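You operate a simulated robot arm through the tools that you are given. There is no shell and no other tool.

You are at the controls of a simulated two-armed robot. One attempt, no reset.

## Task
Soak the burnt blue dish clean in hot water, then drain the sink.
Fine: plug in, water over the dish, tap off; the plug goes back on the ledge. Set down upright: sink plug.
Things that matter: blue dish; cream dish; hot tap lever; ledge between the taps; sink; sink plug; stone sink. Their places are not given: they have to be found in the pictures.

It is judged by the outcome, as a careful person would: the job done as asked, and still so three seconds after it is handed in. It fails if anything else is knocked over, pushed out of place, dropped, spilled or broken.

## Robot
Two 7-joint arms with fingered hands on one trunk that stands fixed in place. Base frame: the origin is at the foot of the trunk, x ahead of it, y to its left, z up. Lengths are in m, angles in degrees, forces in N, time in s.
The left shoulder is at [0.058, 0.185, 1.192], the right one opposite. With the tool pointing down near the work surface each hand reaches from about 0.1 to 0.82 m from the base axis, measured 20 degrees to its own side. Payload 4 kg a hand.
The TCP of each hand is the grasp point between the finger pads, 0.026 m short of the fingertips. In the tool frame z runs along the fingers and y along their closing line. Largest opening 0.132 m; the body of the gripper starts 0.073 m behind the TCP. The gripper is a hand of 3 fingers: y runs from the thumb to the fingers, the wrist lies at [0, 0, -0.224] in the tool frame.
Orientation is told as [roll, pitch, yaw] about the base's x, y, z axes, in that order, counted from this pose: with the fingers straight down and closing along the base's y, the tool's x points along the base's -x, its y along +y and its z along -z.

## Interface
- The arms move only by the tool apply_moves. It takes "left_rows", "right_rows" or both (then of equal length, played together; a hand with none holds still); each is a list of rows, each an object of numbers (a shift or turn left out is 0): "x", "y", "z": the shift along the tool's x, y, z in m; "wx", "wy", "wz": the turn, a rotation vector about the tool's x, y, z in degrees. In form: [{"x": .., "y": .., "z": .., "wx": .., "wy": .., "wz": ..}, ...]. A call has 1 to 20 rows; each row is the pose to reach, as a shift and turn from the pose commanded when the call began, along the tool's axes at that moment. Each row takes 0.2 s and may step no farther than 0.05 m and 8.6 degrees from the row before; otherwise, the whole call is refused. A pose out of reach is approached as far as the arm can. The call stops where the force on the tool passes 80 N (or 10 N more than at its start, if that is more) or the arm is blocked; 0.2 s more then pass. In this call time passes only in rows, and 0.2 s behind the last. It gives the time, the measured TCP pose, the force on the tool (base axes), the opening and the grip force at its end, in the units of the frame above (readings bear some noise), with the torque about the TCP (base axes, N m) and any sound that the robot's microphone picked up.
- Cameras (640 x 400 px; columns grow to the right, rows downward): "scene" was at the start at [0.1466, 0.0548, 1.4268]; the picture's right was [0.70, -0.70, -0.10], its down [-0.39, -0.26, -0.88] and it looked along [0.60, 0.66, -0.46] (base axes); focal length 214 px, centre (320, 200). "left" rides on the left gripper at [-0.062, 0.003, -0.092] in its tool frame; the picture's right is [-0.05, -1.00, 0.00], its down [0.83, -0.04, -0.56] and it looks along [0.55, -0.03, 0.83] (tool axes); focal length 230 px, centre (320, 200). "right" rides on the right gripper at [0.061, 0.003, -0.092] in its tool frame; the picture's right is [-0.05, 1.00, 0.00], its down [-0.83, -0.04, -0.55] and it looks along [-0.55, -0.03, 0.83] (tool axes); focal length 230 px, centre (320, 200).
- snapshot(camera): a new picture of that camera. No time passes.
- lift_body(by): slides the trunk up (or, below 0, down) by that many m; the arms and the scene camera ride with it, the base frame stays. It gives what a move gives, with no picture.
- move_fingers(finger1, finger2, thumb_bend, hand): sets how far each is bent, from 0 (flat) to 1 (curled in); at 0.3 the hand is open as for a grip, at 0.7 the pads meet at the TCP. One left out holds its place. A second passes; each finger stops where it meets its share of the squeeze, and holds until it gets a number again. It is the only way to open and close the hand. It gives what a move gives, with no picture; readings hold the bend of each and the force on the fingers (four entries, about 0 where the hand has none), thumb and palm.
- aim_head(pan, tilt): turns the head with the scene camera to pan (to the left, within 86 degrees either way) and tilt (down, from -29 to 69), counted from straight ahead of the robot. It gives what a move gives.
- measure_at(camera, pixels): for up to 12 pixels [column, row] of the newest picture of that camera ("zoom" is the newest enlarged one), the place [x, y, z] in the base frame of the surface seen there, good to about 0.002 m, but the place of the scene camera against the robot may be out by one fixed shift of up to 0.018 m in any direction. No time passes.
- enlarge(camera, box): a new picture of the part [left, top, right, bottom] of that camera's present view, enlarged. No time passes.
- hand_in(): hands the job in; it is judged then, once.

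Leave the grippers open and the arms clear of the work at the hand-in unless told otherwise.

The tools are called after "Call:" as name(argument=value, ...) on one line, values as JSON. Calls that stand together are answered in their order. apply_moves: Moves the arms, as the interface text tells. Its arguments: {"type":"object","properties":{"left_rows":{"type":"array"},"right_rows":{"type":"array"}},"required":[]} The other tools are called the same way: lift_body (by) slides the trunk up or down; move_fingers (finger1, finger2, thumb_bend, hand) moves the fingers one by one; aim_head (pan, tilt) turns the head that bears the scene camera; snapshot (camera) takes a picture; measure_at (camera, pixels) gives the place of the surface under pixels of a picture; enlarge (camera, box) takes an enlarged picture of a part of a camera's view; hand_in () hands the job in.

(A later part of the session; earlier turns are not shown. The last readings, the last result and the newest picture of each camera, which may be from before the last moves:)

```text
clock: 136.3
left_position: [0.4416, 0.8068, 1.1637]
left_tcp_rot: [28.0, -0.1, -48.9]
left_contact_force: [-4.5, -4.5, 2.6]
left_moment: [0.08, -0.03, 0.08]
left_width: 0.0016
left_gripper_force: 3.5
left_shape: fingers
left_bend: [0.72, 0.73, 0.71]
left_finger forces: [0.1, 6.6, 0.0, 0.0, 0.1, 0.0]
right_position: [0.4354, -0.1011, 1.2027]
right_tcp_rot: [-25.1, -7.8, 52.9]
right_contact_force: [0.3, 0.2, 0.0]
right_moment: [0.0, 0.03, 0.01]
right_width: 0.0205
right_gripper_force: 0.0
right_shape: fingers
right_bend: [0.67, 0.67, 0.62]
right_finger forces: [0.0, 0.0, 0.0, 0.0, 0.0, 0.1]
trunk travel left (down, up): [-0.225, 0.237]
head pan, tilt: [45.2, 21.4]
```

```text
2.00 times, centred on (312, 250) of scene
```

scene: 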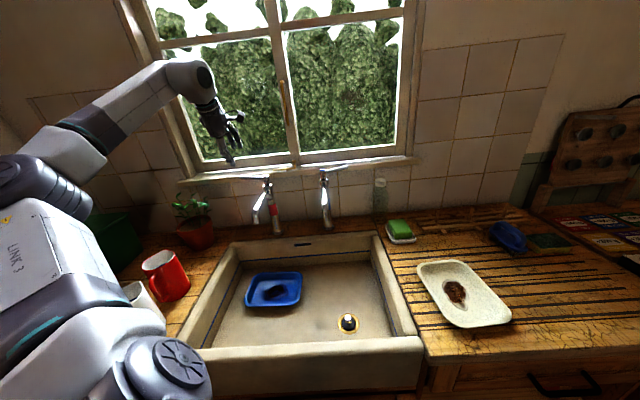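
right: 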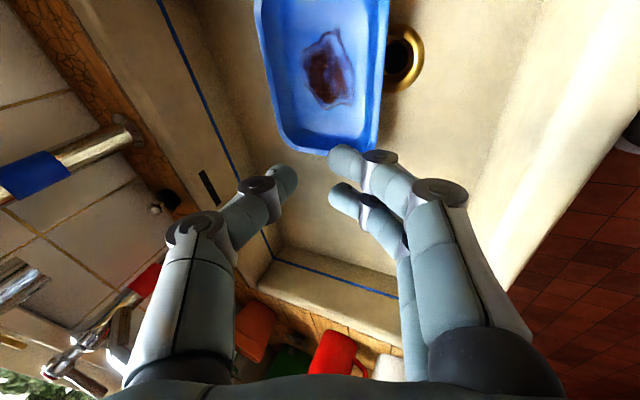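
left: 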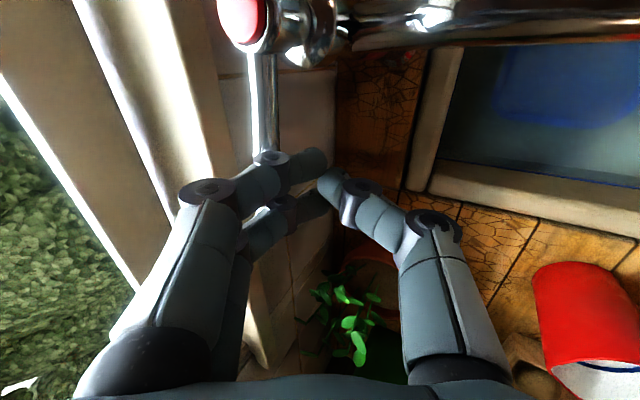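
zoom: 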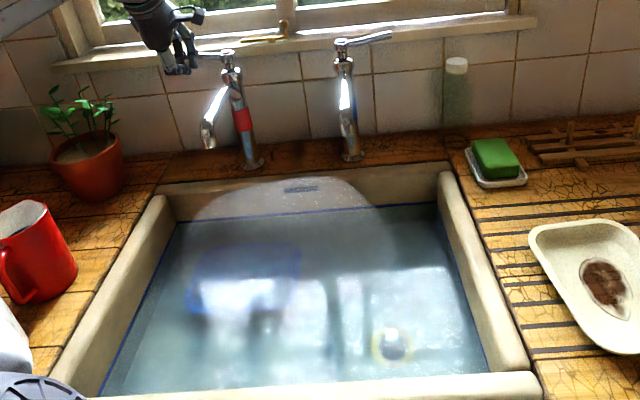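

The stream has stopped and the tap is off (finger 2 presses 6.6 N against the closed stop). I'll back the hand away and up, then verify the lever and the sink.

Call:
apply_moves(left_rows=[{"x": -0.0014, "y": -0.018, "z": -0.0094}, {"x": -0.0027, "y": -0.0352, "z": -0.0188}, {"x": -0.0027, "y": -0.02, "z": -0.0541}, {"x": -0.0027, "y": -0.001, "z": -0.0899}])

Call:
snapshot(camera="left")

Call:
snapshot(camera="scene")

Call:
enlarge(camera="scene", box=[200, 240, 424, 350])

```text
clock: 137.3
left_position: [0.4124, 0.776, 1.2444]
left_tcp_rot: [28.0, 0.0, -48.9]
left_contact_force: [0.1, 0.0, 0.2]
left_moment: [0.01, -0.01, -0.04]
left_width: 0.0011
left_gripper_force: 0.1
left_shape: fingers
left_bend: [0.72, 0.72, 0.72]
left_finger forces: [0.0, 0.0, 0.1, 0.0, 0.0, 0.0]
right_position: [0.4367, -0.1012, 1.2027]
right_tcp_rot: [-25.1, -7.7, 52.9]
right_contact_force: [0.0, -0.2, -0.2]
right_moment: [0.03, 0.01, 0.02]
right_width: 0.0207
right_gripper_force: 0.1
right_shape: fingers
right_bend: [0.67, 0.67, 0.62]
right_finger forces: [0.0, 0.1, 0.1, 0.0, 0.0, 0.0]
trunk travel left (down, up): [-0.225, 0.237]
head pan, tilt: [45.2, 21.4]
```

```text
taken
```

left: 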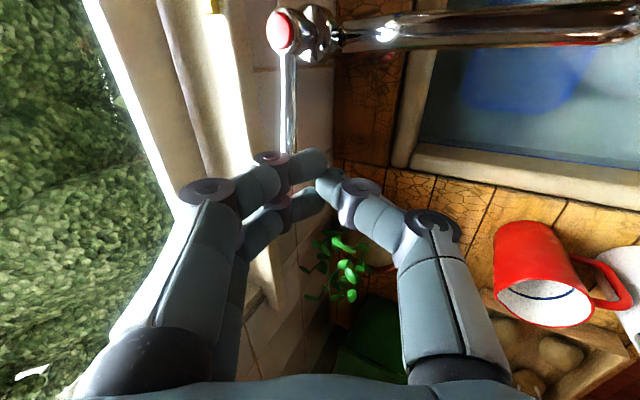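

```text
taken
```

scene: 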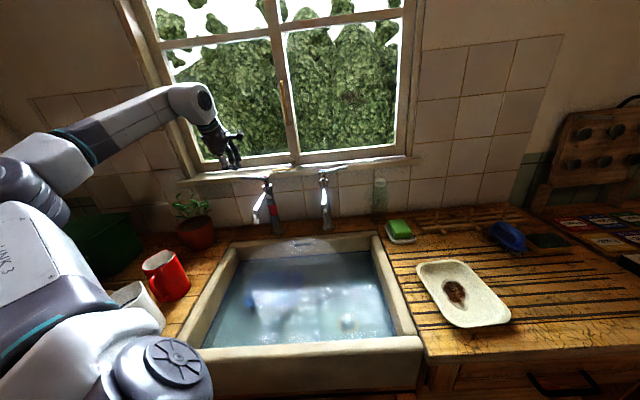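

```text
2.86 times, centred on (312, 295) of scene
```

zoom: 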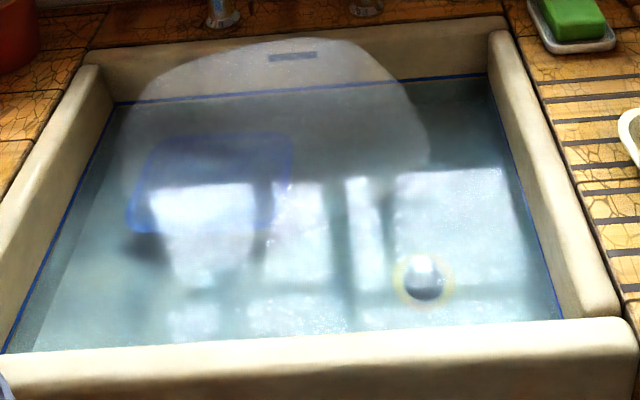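

The tap is off and the water stands at about the blue line with the dish fully covered. Now it soaks. I'll look at the stain through the water with the left camera.

Call:
enlarge(camera="left", box=[440, 20, 640, 140])

Call:
enlarge(camera="scene", box=[230, 270, 320, 330])

```text
3.20 times, centred on (540, 80) of left
```

zoom: 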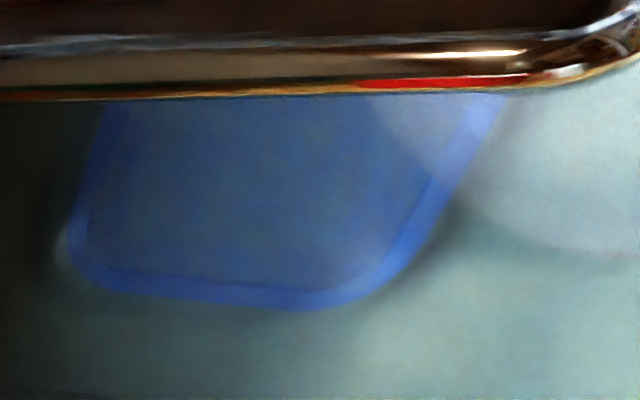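

```text
6.67 times, centred on (275, 300) of scene
```

zoom: 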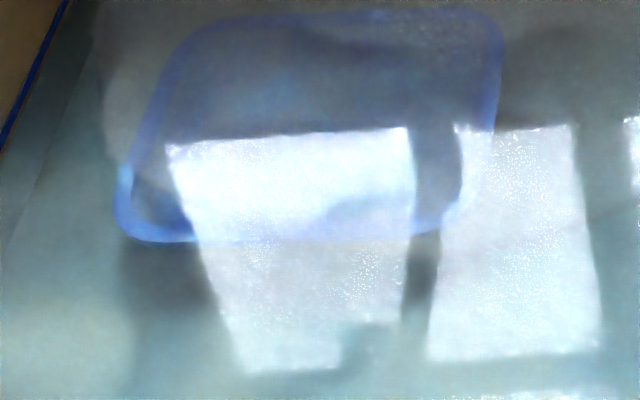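

The stain isn't clearly visible past the spout. I'll move the left hand to a viewing spot above the sink while the dish soaks.

Call:
apply_moves(left_rows=[{"x": -0.0279, "y": -0.0304, "z": -0.0028, "wy": 1.17, "wz": -2.21}, {"x": -0.0557, "y": -0.0608, "z": -0.0057, "wy": 2.35, "wz": -4.42}, {"x": -0.0836, "y": -0.0911, "z": -0.0085, "wy": 3.52, "wz": -6.64}, {"x": -0.1114, "y": -0.1215, "z": -0.0114, "wy": 4.7, "wz": -8.85}, {"x": -0.1393, "y": -0.1519, "z": -0.0142, "wy": 5.87, "wz": -11.06}, {"x": -0.1671, "y": -0.1823, "z": -0.017, "wy": 7.05, "wz": -13.27}, {"x": -0.195, "y": -0.2126, "z": -0.0199, "wy": 8.22, "wz": -15.49}, {"x": -0.2228, "y": -0.243, "z": -0.0227, "wy": 9.4, "wz": -17.7}])

Call:
snapshot(camera="left")

Call:
snapshot(camera="scene")

```text
clock: 139.1
left_position: [0.39, 0.462, 1.1478]
left_tcp_rot: [28.0, -0.1, -28.8]
left_contact_force: [0.3, -1.0, 0.8]
left_moment: [-0.01, 0.02, 0.01]
left_width: 0.0012
left_gripper_force: 0.1
left_shape: fingers
left_bend: [0.72, 0.72, 0.72]
left_finger forces: [0.0, 0.0, 0.1, 0.1, 0.0, 0.0]
right_position: [0.437, -0.1009, 1.202]
right_tcp_rot: [-25.0, -7.5, 52.8]
right_contact_force: [0.3, 0.3, 1.0]
right_moment: [-0.01, 0.02, -0.03]
right_width: 0.0206
right_gripper_force: 0.1
right_shape: fingers
right_bend: [0.67, 0.67, 0.62]
right_finger forces: [0.1, 0.0, 0.0, 0.0, 0.0, 0.0]
trunk travel left (down, up): [-0.225, 0.237]
head pan, tilt: [45.2, 21.4]
```

```text
taken
```

left: 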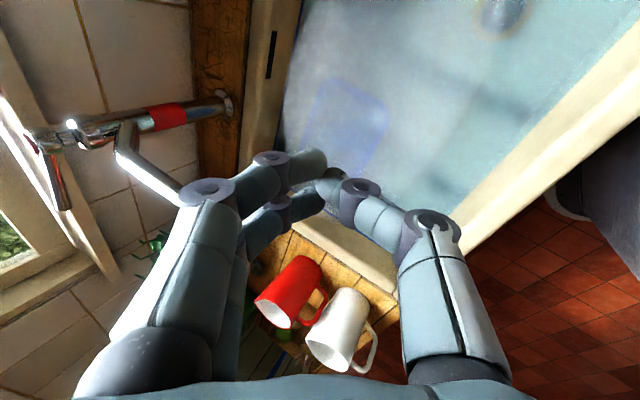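

```text
taken
```

scene: 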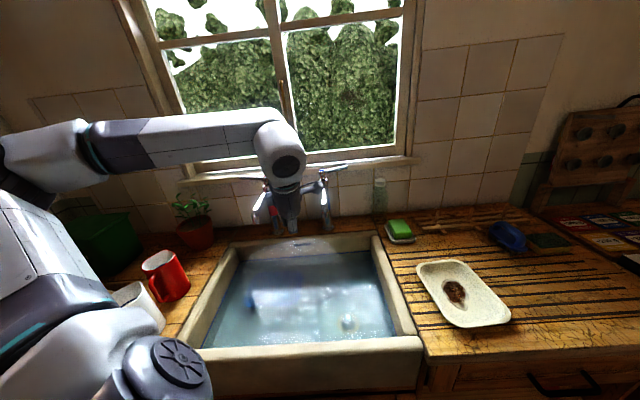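

Call:
enlarge(camera="left", box=[280, 60, 410, 190])

Call:
enlarge(camera="scene", box=[200, 240, 424, 350])

```text
3.08 times, centred on (345, 125) of left
```

zoom: 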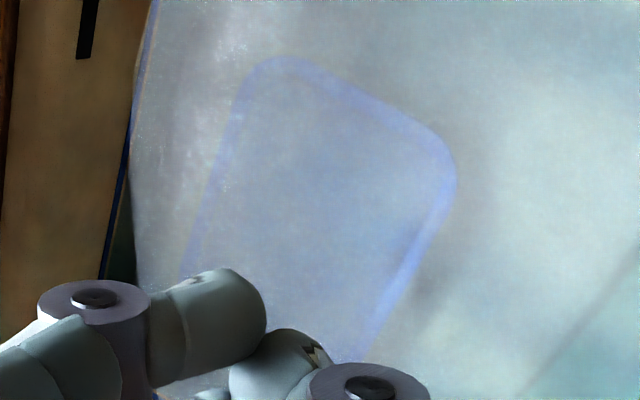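

```text
2.86 times, centred on (312, 295) of scene
```

zoom: 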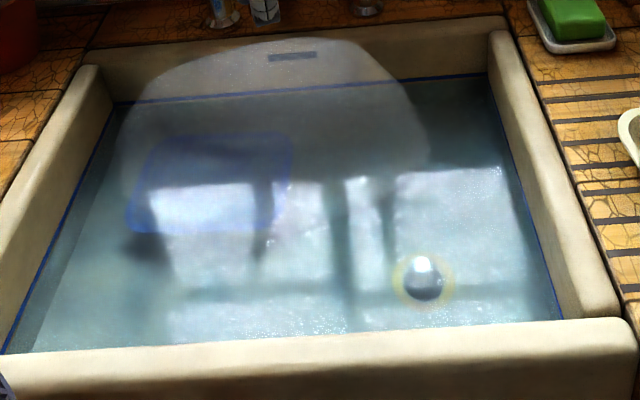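

The dish's floor already looks plain blue through the water, with no dark patch. I'll let it soak well for another while to be sure.

Call:
apply_moves(left_rows=[{"x": 0}, {"x": 0}, {"x": 0}, {"x": 0}, {"x": 0}, {"x": 0}, {"x": 0}, {"x": 0}, {"x": 0}, {"x": 0}, {"x": 0}, {"x": 0}, {"x": 0}, {"x": 0}, {"x": 0}, {"x": 0}, {"x": 0}, {"x": 0}, {"x": 0}, {"x": 0}])

Call:
apply_moves(left_rows=[{"x": 0}, {"x": 0}, {"x": 0}, {"x": 0}, {"x": 0}, {"x": 0}, {"x": 0}, {"x": 0}, {"x": 0}, {"x": 0}, {"x": 0}, {"x": 0}, {"x": 0}, {"x": 0}, {"x": 0}, {"x": 0}, {"x": 0}, {"x": 0}, {"x": 0}, {"x": 0}])

Call:
apply_moves(left_rows=[{"x": 0}, {"x": 0}, {"x": 0}, {"x": 0}, {"x": 0}, {"x": 0}, {"x": 0}, {"x": 0}, {"x": 0}, {"x": 0}, {"x": 0}, {"x": 0}, {"x": 0}, {"x": 0}, {"x": 0}, {"x": 0}, {"x": 0}, {"x": 0}, {"x": 0}, {"x": 0}])

Call:
enlarge(camera="left", box=[280, 60, 410, 190])

Call:
enlarge(camera="scene", box=[200, 240, 424, 350])

```text
clock: 143.3
left_position: [0.3892, 0.4639, 1.1481]
left_tcp_rot: [28.0, 0.0, -28.9]
left_contact_force: [0.3, -0.7, 0.2]
left_moment: [-0.01, 0.0, -0.01]
left_width: 0.001
left_gripper_force: 0.0
left_shape: fingers
left_bend: [0.72, 0.72, 0.72]
left_finger forces: [0.1, 0.0, 0.0, 0.0, 0.0, 0.0]
right_position: [0.436, -0.0995, 1.2022]
right_tcp_rot: [-25.0, -7.6, 52.9]
right_contact_force: [0.5, -0.7, 0.5]
right_moment: [-0.01, -0.01, 0.03]
right_width: 0.0204
right_gripper_force: 0.1
right_shape: fingers
right_bend: [0.67, 0.67, 0.62]
right_finger forces: [0.1, 0.0, 0.0, 0.0, 0.1, 0.0]
trunk travel left (down, up): [-0.225, 0.237]
head pan, tilt: [45.2, 21.4]
```

```text
clock: 147.5
left_position: [0.39, 0.4648, 1.1488]
left_tcp_rot: [28.0, 0.0, -28.9]
left_contact_force: [0.7, -0.1, -0.5]
left_moment: [-0.01, 0.0, -0.02]
left_width: 0.0009
left_gripper_force: 0.0
left_shape: fingers
left_bend: [0.72, 0.72, 0.72]
left_finger forces: [0.1, 0.0, 0.0, 0.1, 0.1, 0.1]
right_position: [0.4355, -0.1006, 1.2026]
right_tcp_rot: [-25.1, -7.5, 52.9]
right_contact_force: [0.2, -0.2, 0.3]
right_moment: [0.01, -0.01, 0.0]
right_width: 0.0205
right_gripper_force: 0.0
right_shape: fingers
right_bend: [0.67, 0.67, 0.62]
right_finger forces: [0.1, 0.0, 0.0, 0.0, 0.0, 0.1]
trunk travel left (down, up): [-0.225, 0.237]
head pan, tilt: [45.2, 21.4]
```

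```text
clock: 151.7
left_position: [0.3892, 0.4632, 1.1504]
left_tcp_rot: [27.9, 0.0, -28.8]
left_contact_force: [0.2, -0.8, 0.1]
left_moment: [0.0, 0.0, 0.0]
left_width: 0.0012
left_gripper_force: 0.0
left_shape: fingers
left_bend: [0.72, 0.72, 0.72]
left_finger forces: [0.0, 0.1, 0.0, 0.1, 0.0, 0.1]
right_position: [0.4357, -0.1005, 1.2022]
right_tcp_rot: [-25.1, -7.7, 52.9]
right_contact_force: [0.4, 0.2, 0.1]
right_moment: [-0.01, -0.01, -0.01]
right_width: 0.0205
right_gripper_force: 0.0
right_shape: fingers
right_bend: [0.67, 0.67, 0.62]
right_finger forces: [0.0, 0.0, 0.1, 0.1, 0.1, 0.0]
trunk travel left (down, up): [-0.225, 0.237]
head pan, tilt: [45.2, 21.4]
```

```text
3.08 times, centred on (345, 125) of left
```

zoom: 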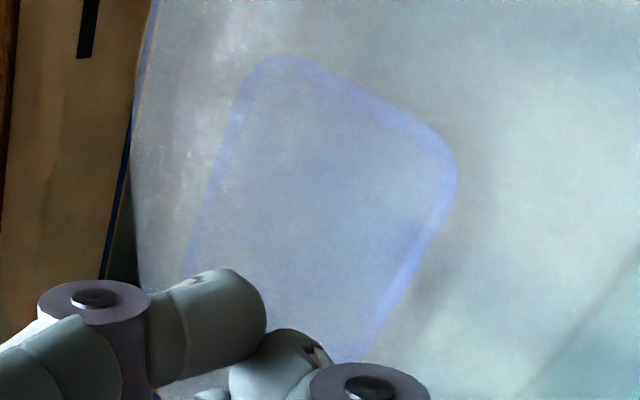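

```text
2.86 times, centred on (312, 295) of scene
```

zoom: 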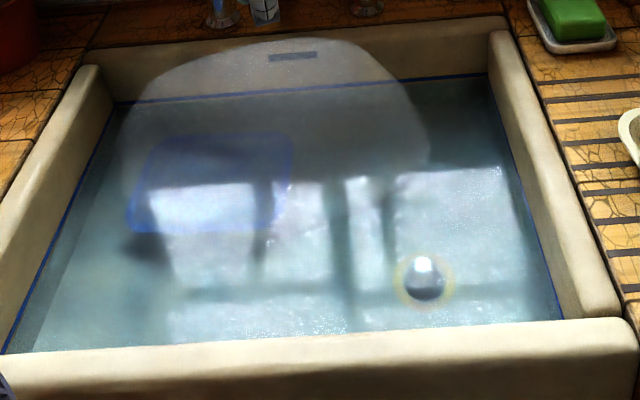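

No stain is visible any more in the hand view. For certainty I'll take a closer look: moving the hand so the dish comes to the centre of its camera.

Call:
apply_moves(left_rows=[{"x": -0.0109, "y": -0.0222, "z": 0.0219}, {"x": -0.0217, "y": -0.0443, "z": 0.0439}, {"x": -0.0326, "y": -0.0665, "z": 0.0658}, {"x": -0.0434, "y": -0.0886, "z": 0.0877}])

Call:
snapshot(camera="left")

Call:
enlarge(camera="left", box=[230, 90, 380, 200])

```text
clock: 152.7
left_position: [0.4106, 0.4096, 1.029]
left_tcp_rot: [27.9, 0.0, -28.9]
left_contact_force: [0.2, 0.8, -1.0]
left_moment: [0.01, 0.0, 0.03]
left_width: 0.0012
left_gripper_force: 0.1
left_shape: fingers
left_bend: [0.72, 0.72, 0.72]
left_finger forces: [0.0, 0.0, 0.0, 0.0, 0.1, 0.0]
right_position: [0.4378, -0.0991, 1.2013]
right_tcp_rot: [-25.0, -7.6, 52.8]
right_contact_force: [0.6, -1.0, -0.1]
right_moment: [0.0, 0.02, 0.01]
right_width: 0.0206
right_gripper_force: 0.0
right_shape: fingers
right_bend: [0.67, 0.67, 0.62]
right_finger forces: [0.1, 0.0, 0.1, 0.0, 0.0, 0.0]
trunk travel left (down, up): [-0.225, 0.237]
head pan, tilt: [45.2, 21.4]
```

```text
taken
```

left: 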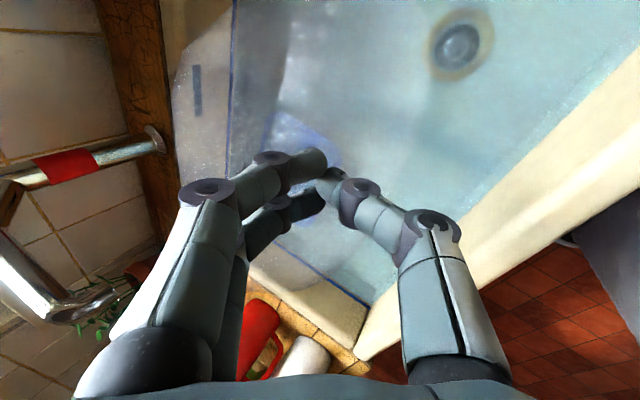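

```text
3.64 times, centred on (305, 145) of left
```

zoom: 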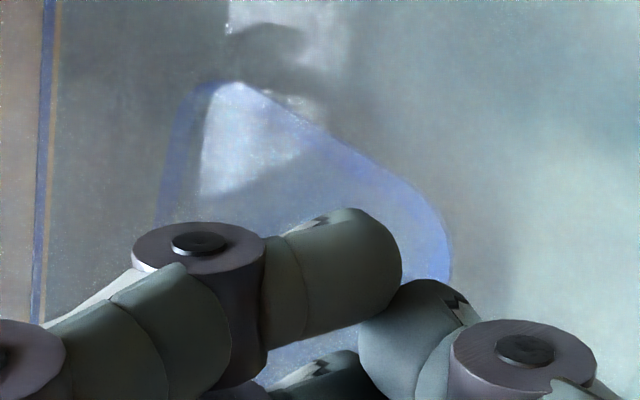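

The fingers hide the dish from here. I'll enlarge strongly from the scene camera, which now has a free view of it.

Call:
enlarge(camera="scene", box=[240, 280, 306, 324])

Call:
snapshot(camera="right")

```text
9.09 times, centred on (273, 302) of scene
```

zoom: 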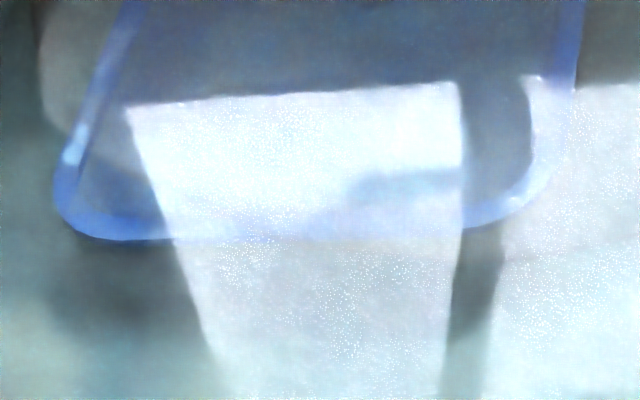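

```text
taken
```

right: 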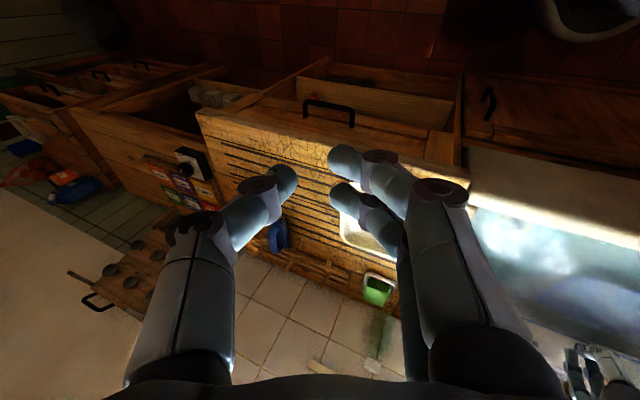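

Call:
enlarge(camera="scene", box=[244, 264, 308, 304])

```text
10.00 times, centred on (276, 284) of scene
```

zoom: 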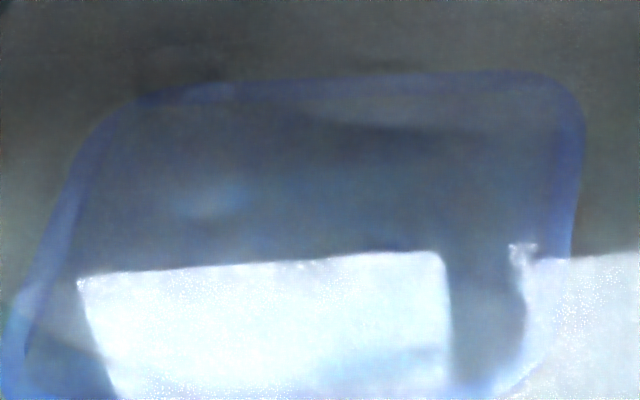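

The dish floor looks evenly blue with no burnt patch left. Meanwhile I'll open the fingers and bring the left hand over the plug, at a 0.1 m standoff, for draining.

Call:
move_fingers(hand="left", finger1=0.57, finger2=0.57, thumb_bend=0.57)

Call:
apply_moves(left_rows=[{"x": -0.0176, "y": -0.0254, "z": 0.0155, "wx": 0.6, "wy": 1.96, "wz": -3.7}, {"x": -0.0352, "y": -0.0508, "z": 0.031, "wx": 1.2, "wy": 3.92, "wz": -7.4}, {"x": -0.0528, "y": -0.0762, "z": 0.0464, "wx": 1.8, "wy": 5.88, "wz": -11.1}, {"x": -0.0704, "y": -0.1016, "z": 0.0619, "wx": 2.4, "wy": 7.84, "wz": -14.8}, {"x": -0.088, "y": -0.127, "z": 0.0774, "wx": 3, "wy": 9.8, "wz": -18.5}])

Call:
snapshot(camera="left")

Call:
snapshot(camera="scene")

```text
clock: 153.7
left_position: [0.4104, 0.4094, 1.0293]
left_tcp_rot: [28.0, -0.1, -28.9]
left_contact_force: [-0.5, -0.6, 0.0]
left_moment: [0.0, -0.03, 0.02]
left_width: 0.0471
left_gripper_force: 0.1
left_shape: fingers
left_bend: [0.56, 0.56, 0.56]
left_finger forces: [0.0, 0.0, 0.1, 0.0, 0.0, 0.0]
right_position: [0.4371, -0.1003, 1.203]
right_tcp_rot: [-25.0, -7.5, 53.0]
right_contact_force: [0.7, 0.1, -0.1]
right_moment: [0.04, -0.01, 0.0]
right_width: 0.0206
right_gripper_force: 0.0
right_shape: fingers
right_bend: [0.67, 0.67, 0.62]
right_finger forces: [0.0, 0.0, 0.0, 0.0, 0.0, 0.1]
trunk travel left (down, up): [-0.225, 0.237]
head pan, tilt: [45.2, 21.4]
```

```text
clock: 154.9
left_position: [0.4493, 0.2992, 0.9011]
left_tcp_rot: [25.0, 0.7, -8.0]
left_contact_force: [-0.6, -0.8, -0.3]
left_moment: [-0.02, -0.02, -0.01]
left_width: 0.0469
left_gripper_force: 0.1
left_shape: fingers
left_bend: [0.56, 0.56, 0.56]
left_finger forces: [0.1, 0.1, 0.0, 0.1, 0.1, 0.0]
right_position: [0.4377, -0.1011, 1.2016]
right_tcp_rot: [-25.0, -7.6, 52.9]
right_contact_force: [0.3, 0.6, -0.1]
right_moment: [0.0, 0.06, 0.01]
right_width: 0.0205
right_gripper_force: 0.0
right_shape: fingers
right_bend: [0.67, 0.67, 0.62]
right_finger forces: [0.0, 0.0, 0.0, 0.0, 0.1, 0.0]
trunk travel left (down, up): [-0.225, 0.237]
head pan, tilt: [45.2, 21.4]
```

```text
taken
```

left: 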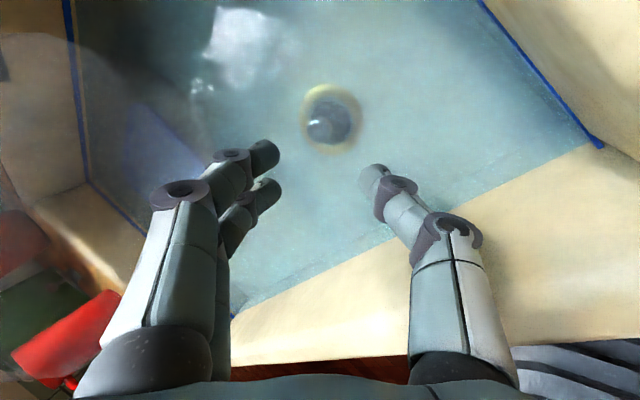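

```text
taken
```

scene: 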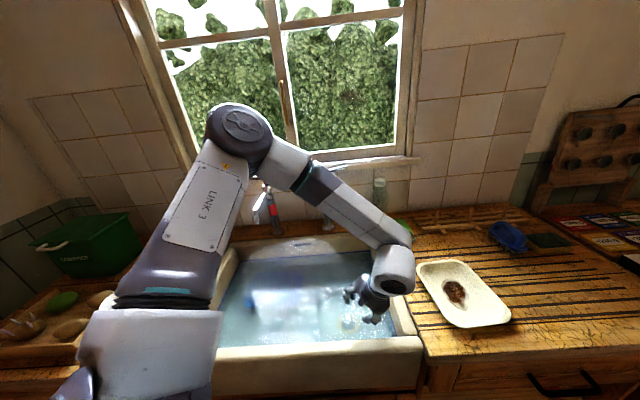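

The plug is visible under the water at (327,122). I'll take one more look at the dish from this angle, at (150,140), before draining.

Call:
enlarge(camera="left", box=[90, 80, 210, 190])

Call:
enlarge(camera="scene", box=[236, 260, 316, 320])

Call:
enlarge(camera="left", box=[280, 70, 380, 170])

Call:
measure_at(camera="zoom", pixels=[[300, 200], [270, 200], [330, 210], [300, 170], [300, 230], [240, 130], [420, 200], [320, 110], [330, 310], [350, 250]])

```text
3.64 times, centred on (150, 135) of left
```

zoom: 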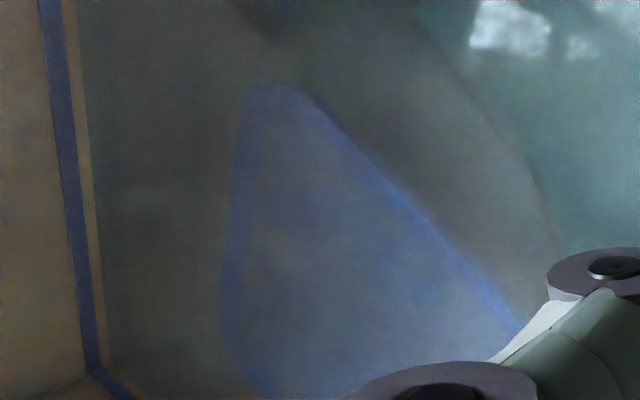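

```text
6.67 times, centred on (276, 290) of scene
```

zoom: 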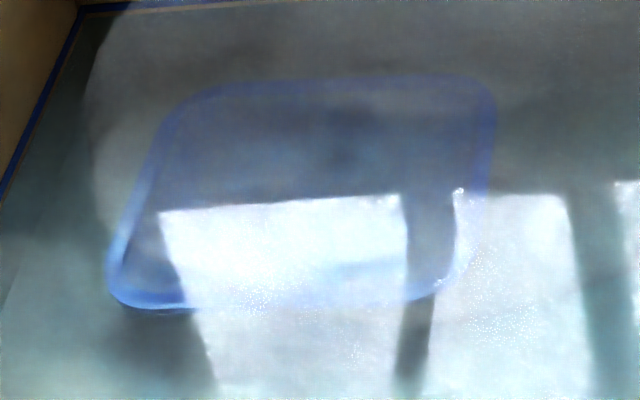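

```text
4.00 times, centred on (330, 120) of left
```

zoom: 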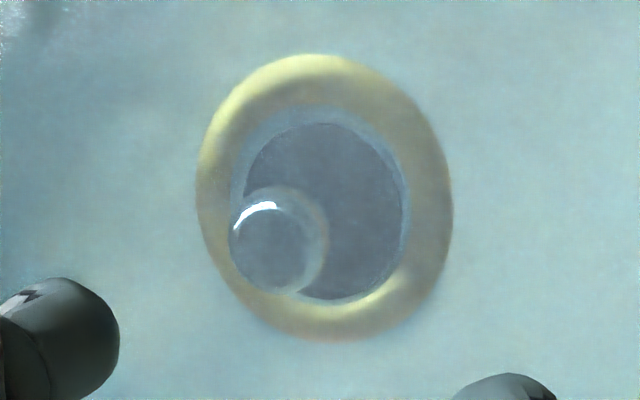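

```text
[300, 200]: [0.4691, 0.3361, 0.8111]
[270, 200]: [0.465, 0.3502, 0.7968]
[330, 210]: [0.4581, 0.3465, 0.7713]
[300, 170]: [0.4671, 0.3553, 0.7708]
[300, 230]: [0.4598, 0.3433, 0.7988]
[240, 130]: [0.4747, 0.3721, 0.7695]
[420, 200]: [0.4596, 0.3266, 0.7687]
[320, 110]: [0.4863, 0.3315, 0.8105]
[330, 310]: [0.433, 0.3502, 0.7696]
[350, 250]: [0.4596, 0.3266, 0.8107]
```

The water surface reads z≈0.811 (13 mm over the rim) and the visible part of the dish is evenly blue. I'll give it about 8 s more soak for safety.

Call:
apply_moves(left_rows=[{"x": 0}, {"x": 0}, {"x": 0}, {"x": 0}, {"x": 0}, {"x": 0}, {"x": 0}, {"x": 0}, {"x": 0}, {"x": 0}, {"x": 0}, {"x": 0}, {"x": 0}, {"x": 0}, {"x": 0}, {"x": 0}, {"x": 0}, {"x": 0}, {"x": 0}, {"x": 0}])

Call:
apply_moves(left_rows=[{"x": 0}, {"x": 0}, {"x": 0}, {"x": 0}, {"x": 0}, {"x": 0}, {"x": 0}, {"x": 0}, {"x": 0}, {"x": 0}, {"x": 0}, {"x": 0}, {"x": 0}, {"x": 0}, {"x": 0}, {"x": 0}, {"x": 0}, {"x": 0}, {"x": 0}, {"x": 0}])

Call:
enlarge(camera="scene", box=[236, 260, 316, 320])

```text
clock: 159.1
left_position: [0.451, 0.2995, 0.9017]
left_tcp_rot: [25.1, 0.5, -8.0]
left_contact_force: [0.1, 0.0, -0.3]
left_moment: [0.02, -0.01, 0.01]
left_width: 0.0471
left_gripper_force: 0.1
left_shape: fingers
left_bend: [0.56, 0.56, 0.56]
left_finger forces: [0.1, 0.0, 0.1, 0.1, 0.0, 0.1]
right_position: [0.4375, -0.1011, 1.2034]
right_tcp_rot: [-25.1, -7.6, 52.9]
right_contact_force: [-0.4, 0.6, 1.3]
right_moment: [0.01, -0.02, 0.0]
right_width: 0.0208
right_gripper_force: 0.1
right_shape: fingers
right_bend: [0.67, 0.67, 0.62]
right_finger forces: [0.1, 0.1, 0.1, 0.0, 0.1, 0.0]
trunk travel left (down, up): [-0.225, 0.237]
head pan, tilt: [45.2, 21.4]
```

```text
clock: 163.3
left_position: [0.4511, 0.3014, 0.9017]
left_tcp_rot: [25.1, 0.5, -8.1]
left_contact_force: [-0.7, -1.3, -0.1]
left_moment: [0.0, -0.02, 0.02]
left_width: 0.0472
left_gripper_force: 0.0
left_shape: fingers
left_bend: [0.56, 0.56, 0.56]
left_finger forces: [0.0, 0.0, 0.1, 0.0, 0.0, 0.0]
right_position: [0.4364, -0.0989, 1.2018]
right_tcp_rot: [-25.1, -7.6, 52.9]
right_contact_force: [-0.6, 0.3, -0.4]
right_moment: [0.0, -0.02, 0.04]
right_width: 0.0206
right_gripper_force: 0.0
right_shape: fingers
right_bend: [0.67, 0.67, 0.62]
right_finger forces: [0.0, 0.1, 0.0, 0.0, 0.0, 0.1]
trunk travel left (down, up): [-0.225, 0.237]
head pan, tilt: [45.2, 21.4]
```

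```text
6.67 times, centred on (276, 290) of scene
```

zoom: 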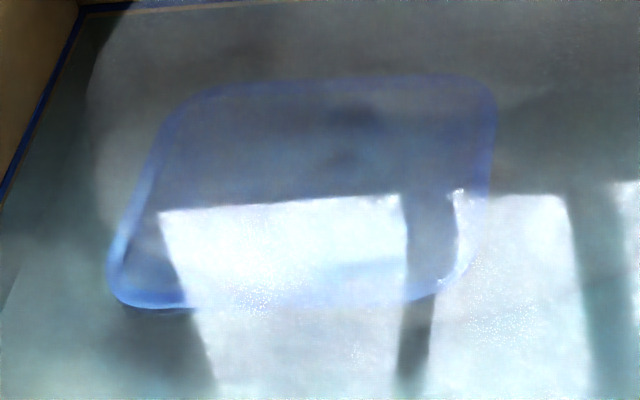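

I see faint dark spots at (350,110) and (345,160) in that enlargement; they may be reflections. I'll check from the right camera, which has the dish near its right edge.

Call:
snapshot(camera="right")

Call:
enlarge(camera="right", box=[480, 200, 640, 340])

Call:
enlarge(camera="left", box=[90, 80, 210, 190])

```text
taken
```

right: 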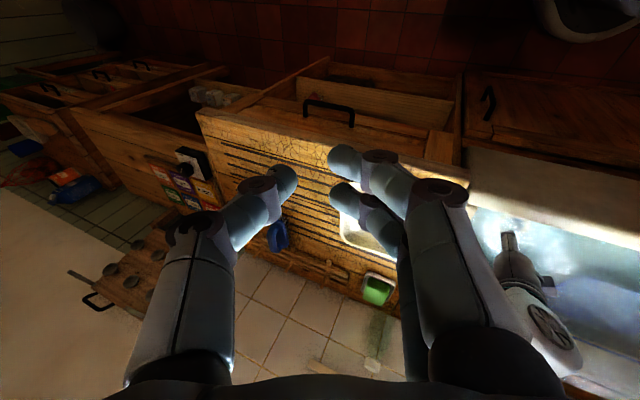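

```text
2.86 times, centred on (560, 270) of right
```

zoom: 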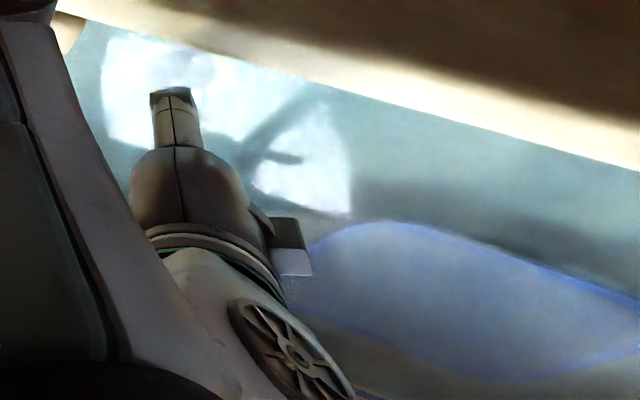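

```text
3.64 times, centred on (150, 135) of left
```

zoom: 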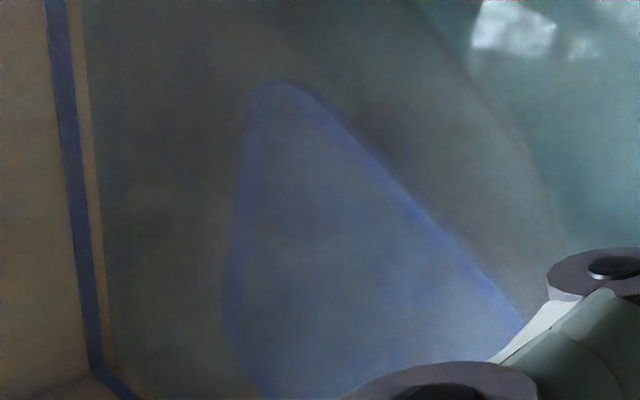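

The right camera shows the whole dish evenly blue with no stain, so it is clean. Now I'll advance the left hand along the tool axis onto the plug's knob, 0.07 m first.

Call:
apply_moves(left_rows=[{"z": 0.025}, {"z": 0.05}, {"z": 0.07}])

Call:
enlarge(camera="left", box=[240, 90, 400, 210])

Call:
measure_at(camera="zoom", pixels=[[320, 200], [300, 200], [340, 200], [320, 180], [320, 230], [300, 240], [350, 230]])

```text
clock: 164.1
left_position: [0.455, 0.3293, 0.8366]
left_tcp_rot: [25.0, 0.5, -8.0]
left_contact_force: [0.2, 0.1, -0.1]
left_moment: [0.05, 0.02, 0.0]
left_width: 0.0472
left_gripper_force: 0.0
left_shape: fingers
left_bend: [0.56, 0.56, 0.56]
left_finger forces: [0.0, 0.0, 0.0, 0.0, 0.0, 0.1]
right_position: [0.4375, -0.0991, 1.2037]
right_tcp_rot: [-25.0, -7.6, 52.9]
right_contact_force: [0.8, 0.2, -0.2]
right_moment: [-0.01, 0.01, -0.03]
right_width: 0.0206
right_gripper_force: 0.1
right_shape: fingers
right_bend: [0.67, 0.67, 0.62]
right_finger forces: [0.1, 0.0, 0.0, 0.1, 0.0, 0.0]
trunk travel left (down, up): [-0.225, 0.237]
head pan, tilt: [45.2, 21.4]
```

```text
3.33 times, centred on (320, 150) of left
```

zoom: 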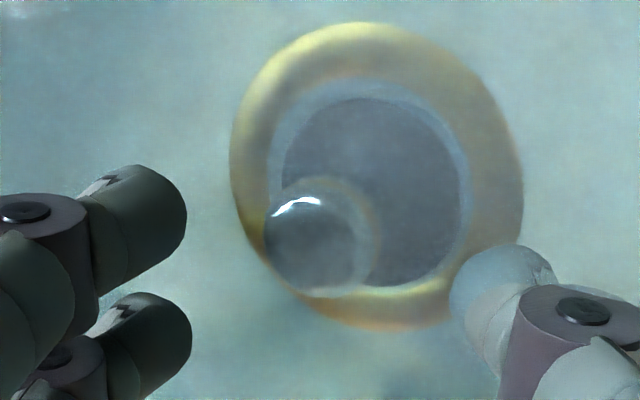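

```text
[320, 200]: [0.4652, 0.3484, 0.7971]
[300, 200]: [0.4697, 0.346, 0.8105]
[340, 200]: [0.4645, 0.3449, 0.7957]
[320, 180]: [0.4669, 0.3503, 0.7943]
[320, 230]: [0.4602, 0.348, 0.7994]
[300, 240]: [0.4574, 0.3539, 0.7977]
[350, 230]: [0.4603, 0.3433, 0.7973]
```

The knob (318,240) lies between the fingers and the thumb. Advancing the remaining 0.03 m and closing.

Call:
apply_moves(left_rows=[{"z": 0.015}, {"z": 0.03}])

Call:
enlarge(camera="left", box=[240, 90, 400, 210])

```text
clock: 164.7
left_position: [0.455, 0.3413, 0.8122]
left_tcp_rot: [25.0, 0.3, -8.0]
left_contact_force: [1.7, -3.0, 8.4]
left_moment: [-0.25, -0.06, 0.02]
left_width: 0.044
left_gripper_force: 4.4
left_shape: fingers
left_bend: [0.56, 0.56, 0.58]
left_finger forces: [0.0, 0.1, 0.0, 0.1, 8.6, 0.0]
right_position: [0.4345, -0.1021, 1.2042]
right_tcp_rot: [-25.1, -7.7, 52.9]
right_contact_force: [0.0, 0.0, -0.4]
right_moment: [-0.01, -0.02, 0.01]
right_width: 0.0207
right_gripper_force: 0.1
right_shape: fingers
right_bend: [0.67, 0.67, 0.62]
right_finger forces: [0.0, 0.0, 0.0, 0.0, 0.0, 0.0]
trunk travel left (down, up): [-0.225, 0.237]
head pan, tilt: [45.2, 21.4]
```

```text
3.33 times, centred on (320, 150) of left
```

zoom: 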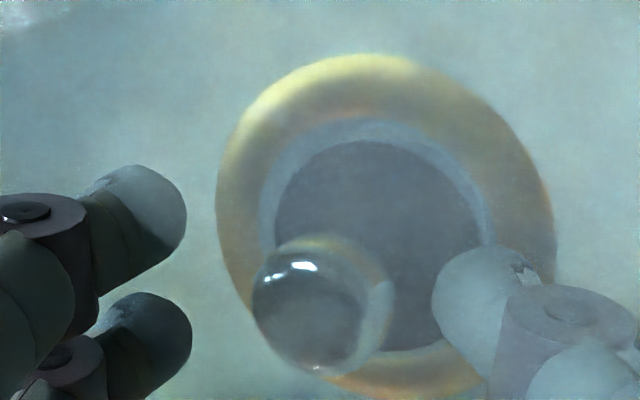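

The thumb lightly presses the ring (8.6 N). I'll ease back 3 mm and close on the knob.

Call:
apply_moves(left_rows=[{"z": -0.003}])

Call:
move_fingers(hand="left", finger1=0.8, finger2=0.8, thumb_bend=0.8)

Call:
enlarge(camera="left", box=[240, 90, 400, 210])

```text
clock: 165.1
left_position: [0.4547, 0.3419, 0.8134]
left_tcp_rot: [25.1, 0.5, -7.8]
left_contact_force: [1.9, -0.7, 3.2]
left_moment: [-0.04, -0.08, 0.04]
left_width: 0.0446
left_gripper_force: 2.0
left_shape: fingers
left_bend: [0.56, 0.56, 0.57]
left_finger forces: [0.1, 0.0, 0.0, 0.0, 3.5, 0.0]
right_position: [0.4365, -0.0998, 1.2024]
right_tcp_rot: [-25.1, -7.6, 52.8]
right_contact_force: [0.1, 0.1, 1.0]
right_moment: [-0.01, -0.01, -0.02]
right_width: 0.0205
right_gripper_force: 0.1
right_shape: fingers
right_bend: [0.67, 0.67, 0.62]
right_finger forces: [0.0, 0.1, 0.0, 0.0, 0.1, 0.1]
trunk travel left (down, up): [-0.225, 0.237]
head pan, tilt: [45.2, 21.4]
```

```text
clock: 166.1
left_position: [0.4539, 0.3405, 0.8129]
left_tcp_rot: [25.1, 0.5, -7.9]
left_contact_force: [-0.6, 0.2, -0.9]
left_moment: [-0.01, -0.01, 0.01]
left_width: 0.0157
left_gripper_force: 22.9
left_shape: fingers
left_bend: [0.73, 0.73, 0.68]
left_finger forces: [12.1, 12.1, 0.0, 0.0, 20.9, 0.0]
right_position: [0.4368, -0.1001, 1.2017]
right_tcp_rot: [-25.1, -7.6, 53.0]
right_contact_force: [-0.5, -0.1, 0.5]
right_moment: [0.0, 0.01, -0.01]
right_width: 0.0203
right_gripper_force: 0.1
right_shape: fingers
right_bend: [0.67, 0.67, 0.62]
right_finger forces: [0.0, 0.1, 0.0, 0.0, 0.1, 0.0]
trunk travel left (down, up): [-0.225, 0.237]
head pan, tilt: [45.2, 21.4]
```

```text
3.33 times, centred on (320, 150) of left
```

zoom: 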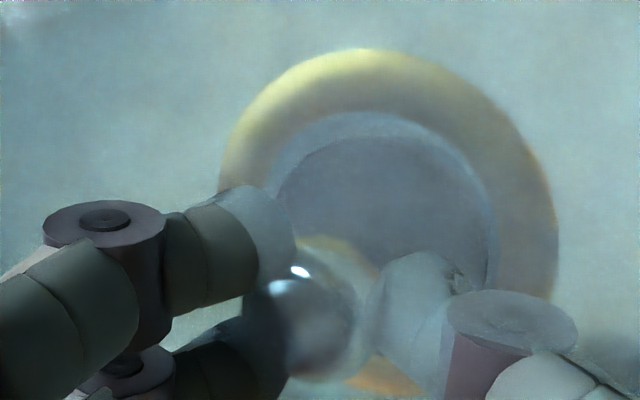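

The knob is gripped (12 N, 12 N, 21 N). Pulling the plug straight up 0.04 m, slowly.

Call:
apply_moves(left_rows=[{"y": 0.0034, "z": -0.0073}, {"y": 0.0068, "z": -0.0145}, {"y": 0.0101, "z": -0.0218}, {"y": 0.0135, "z": -0.029}, {"y": 0.0169, "z": -0.0363}])

Call:
snapshot(camera="left")

Call:
enlarge(camera="scene", box=[300, 270, 396, 340])

```text
clock: 167.3
left_position: [0.4552, 0.3422, 0.853]
left_tcp_rot: [24.9, 0.5, -7.8]
left_contact_force: [0.5, -0.7, -0.4]
left_moment: [-0.01, 0.01, -0.04]
left_width: 0.0158
left_gripper_force: 22.6
left_shape: fingers
left_bend: [0.73, 0.73, 0.68]
left_finger forces: [12.3, 12.3, 0.0, 0.1, 21.0, 0.0]
right_position: [0.437, -0.0996, 1.2034]
right_tcp_rot: [-25.1, -7.7, 53.0]
right_contact_force: [0.0, 0.7, 0.0]
right_moment: [-0.02, 0.02, 0.01]
right_width: 0.0207
right_gripper_force: 0.1
right_shape: fingers
right_bend: [0.67, 0.67, 0.62]
right_finger forces: [0.0, 0.0, 0.1, 0.0, 0.0, 0.1]
trunk travel left (down, up): [-0.225, 0.237]
head pan, tilt: [45.2, 21.4]
```

```text
taken
```

left: 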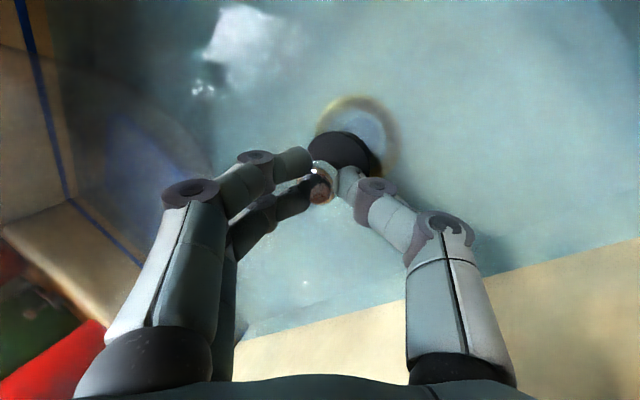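

```text
5.71 times, centred on (348, 305) of scene
```

zoom: 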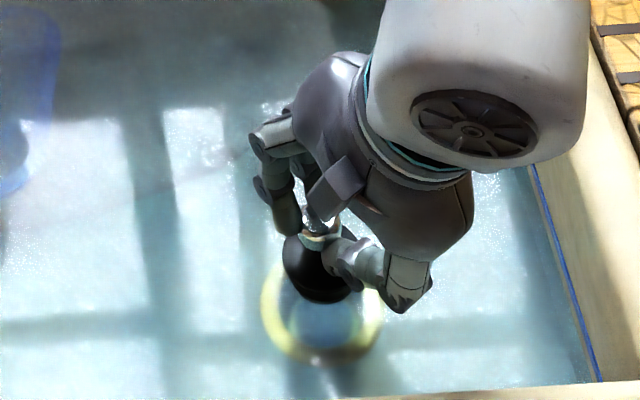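

The plug is out and held upright, and the drain is open. Lifting clear to z≈1.0.

Call:
apply_moves(left_rows=[{"y": 0.0155, "z": -0.0333}, {"y": 0.0311, "z": -0.0666}, {"y": 0.0466, "z": -0.0999}, {"y": 0.0621, "z": -0.1332}])

Call:
enlarge(camera="left", box=[260, 90, 420, 220])

Call:
measure_at(camera="zoom", pixels=[[310, 145], [260, 165], [365, 165], [400, 200], [310, 200], [350, 200], [255, 235], [210, 270], [290, 290], [250, 245], [255, 330], [230, 150]])

Call:
snapshot(camera="scene")

```text
clock: 168.3
left_position: [0.4556, 0.3398, 1.0015]
left_tcp_rot: [25.0, 0.5, -8.0]
left_contact_force: [-1.2, 0.7, -0.6]
left_moment: [-0.04, -0.05, -0.05]
left_width: 0.015
left_gripper_force: 23.9
left_shape: fingers
left_bend: [0.73, 0.73, 0.68]
left_finger forces: [13.2, 13.2, 0.1, 0.1, 20.9, 0.0]
right_position: [0.4352, -0.0998, 1.2031]
right_tcp_rot: [-25.1, -7.7, 53.0]
right_contact_force: [-0.8, -0.1, -0.3]
right_moment: [0.0, 0.02, -0.01]
right_width: 0.0207
right_gripper_force: 0.0
right_shape: fingers
right_bend: [0.67, 0.67, 0.62]
right_finger forces: [0.0, 0.0, 0.0, 0.0, 0.1, 0.0]
trunk travel left (down, up): [-0.225, 0.237]
head pan, tilt: [45.2, 21.4]
```

```text
3.08 times, centred on (340, 155) of left
```

zoom: 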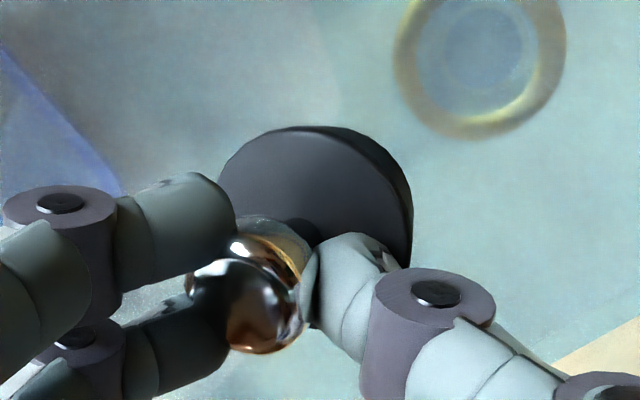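

```text
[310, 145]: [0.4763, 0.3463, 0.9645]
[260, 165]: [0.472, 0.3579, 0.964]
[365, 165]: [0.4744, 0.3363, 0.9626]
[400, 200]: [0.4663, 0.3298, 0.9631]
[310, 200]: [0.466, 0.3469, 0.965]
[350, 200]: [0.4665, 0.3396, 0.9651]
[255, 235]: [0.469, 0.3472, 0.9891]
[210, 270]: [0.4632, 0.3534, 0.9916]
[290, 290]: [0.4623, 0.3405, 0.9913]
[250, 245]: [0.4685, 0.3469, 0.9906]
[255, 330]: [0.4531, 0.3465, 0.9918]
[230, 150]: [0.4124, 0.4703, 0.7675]
```

```text
taken
```

scene: 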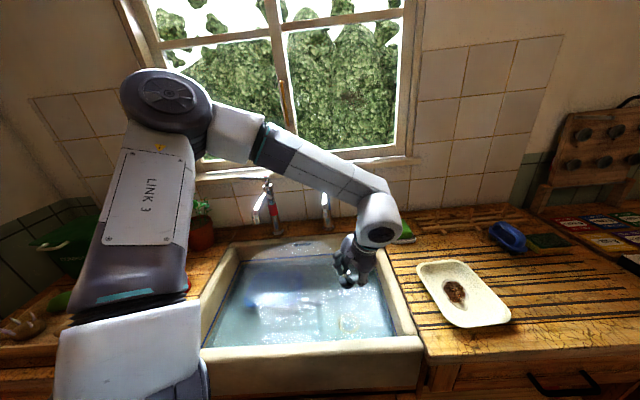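

The plug's top face is level, so it hangs upright, and the water is draining. I'll raise the trunk 0.1 m as before and carry the plug back along the same route, first to in front of the taps.

Call:
lift_body(by=0.1)

Call:
apply_moves(left_rows=[{"x": 0.0144, "y": 0.0337, "z": 0.001, "wy": -1.69, "wz": 3.62}, {"x": 0.0287, "y": 0.0673, "z": 0.002, "wy": -3.38, "wz": 7.24}, {"x": 0.0431, "y": 0.101, "z": 0.0031, "wy": -5.07, "wz": 10.86}, {"x": 0.0574, "y": 0.1346, "z": 0.0041, "wy": -6.76, "wz": 14.48}, {"x": 0.0718, "y": 0.1683, "z": 0.0051, "wy": -8.45, "wz": 18.1}])

Call:
snapshot(camera="left")

Call:
snapshot(camera="scene")

```text
clock: 169.6
left_position: [0.4572, 0.341, 1.0997]
left_tcp_rot: [24.9, 0.6, -7.8]
left_contact_force: [0.2, 0.3, -0.9]
left_moment: [0.02, -0.03, -0.04]
left_width: 0.0153
left_gripper_force: 23.9
left_shape: fingers
left_bend: [0.73, 0.73, 0.68]
left_finger forces: [13.3, 13.2, 0.1, 0.0, 21.0, 0.0]
right_position: [0.4373, -0.0992, 1.303]
right_tcp_rot: [-25.0, -7.6, 52.9]
right_contact_force: [0.2, -0.1, -1.0]
right_moment: [0.01, 0.01, 0.0]
right_width: 0.0205
right_gripper_force: 0.1
right_shape: fingers
right_bend: [0.67, 0.67, 0.62]
right_finger forces: [0.0, 0.0, 0.0, 0.0, 0.1, 0.0]
trunk travel left (down, up): [-0.325, 0.137]
head pan, tilt: [45.2, 21.4]
```

```text
clock: 170.8
left_position: [0.4046, 0.5048, 1.1663]
left_tcp_rot: [24.8, 0.3, -28.2]
left_contact_force: [-0.4, 0.1, -0.8]
left_moment: [-0.03, 0.02, 0.0]
left_width: 0.0152
left_gripper_force: 23.7
left_shape: fingers
left_bend: [0.73, 0.73, 0.68]
left_finger forces: [13.3, 13.2, 0.0, 0.0, 20.4, 0.1]
right_position: [0.4353, -0.0993, 1.3028]
right_tcp_rot: [-25.2, -7.7, 52.9]
right_contact_force: [0.0, 0.9, 0.7]
right_moment: [0.01, -0.01, 0.0]
right_width: 0.021
right_gripper_force: 0.1
right_shape: fingers
right_bend: [0.67, 0.67, 0.62]
right_finger forces: [0.0, 0.1, 0.0, 0.0, 0.0, 0.0]
trunk travel left (down, up): [-0.325, 0.137]
head pan, tilt: [45.2, 21.4]
```

```text
taken
```

left: 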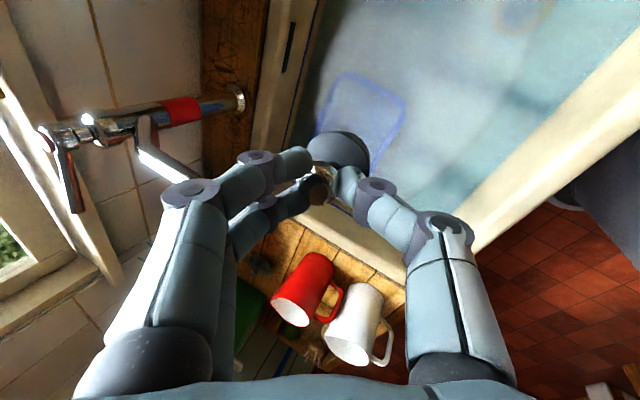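

```text
taken
```

scene: 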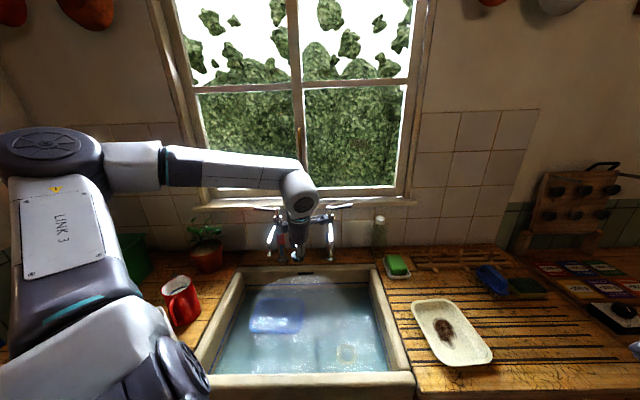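

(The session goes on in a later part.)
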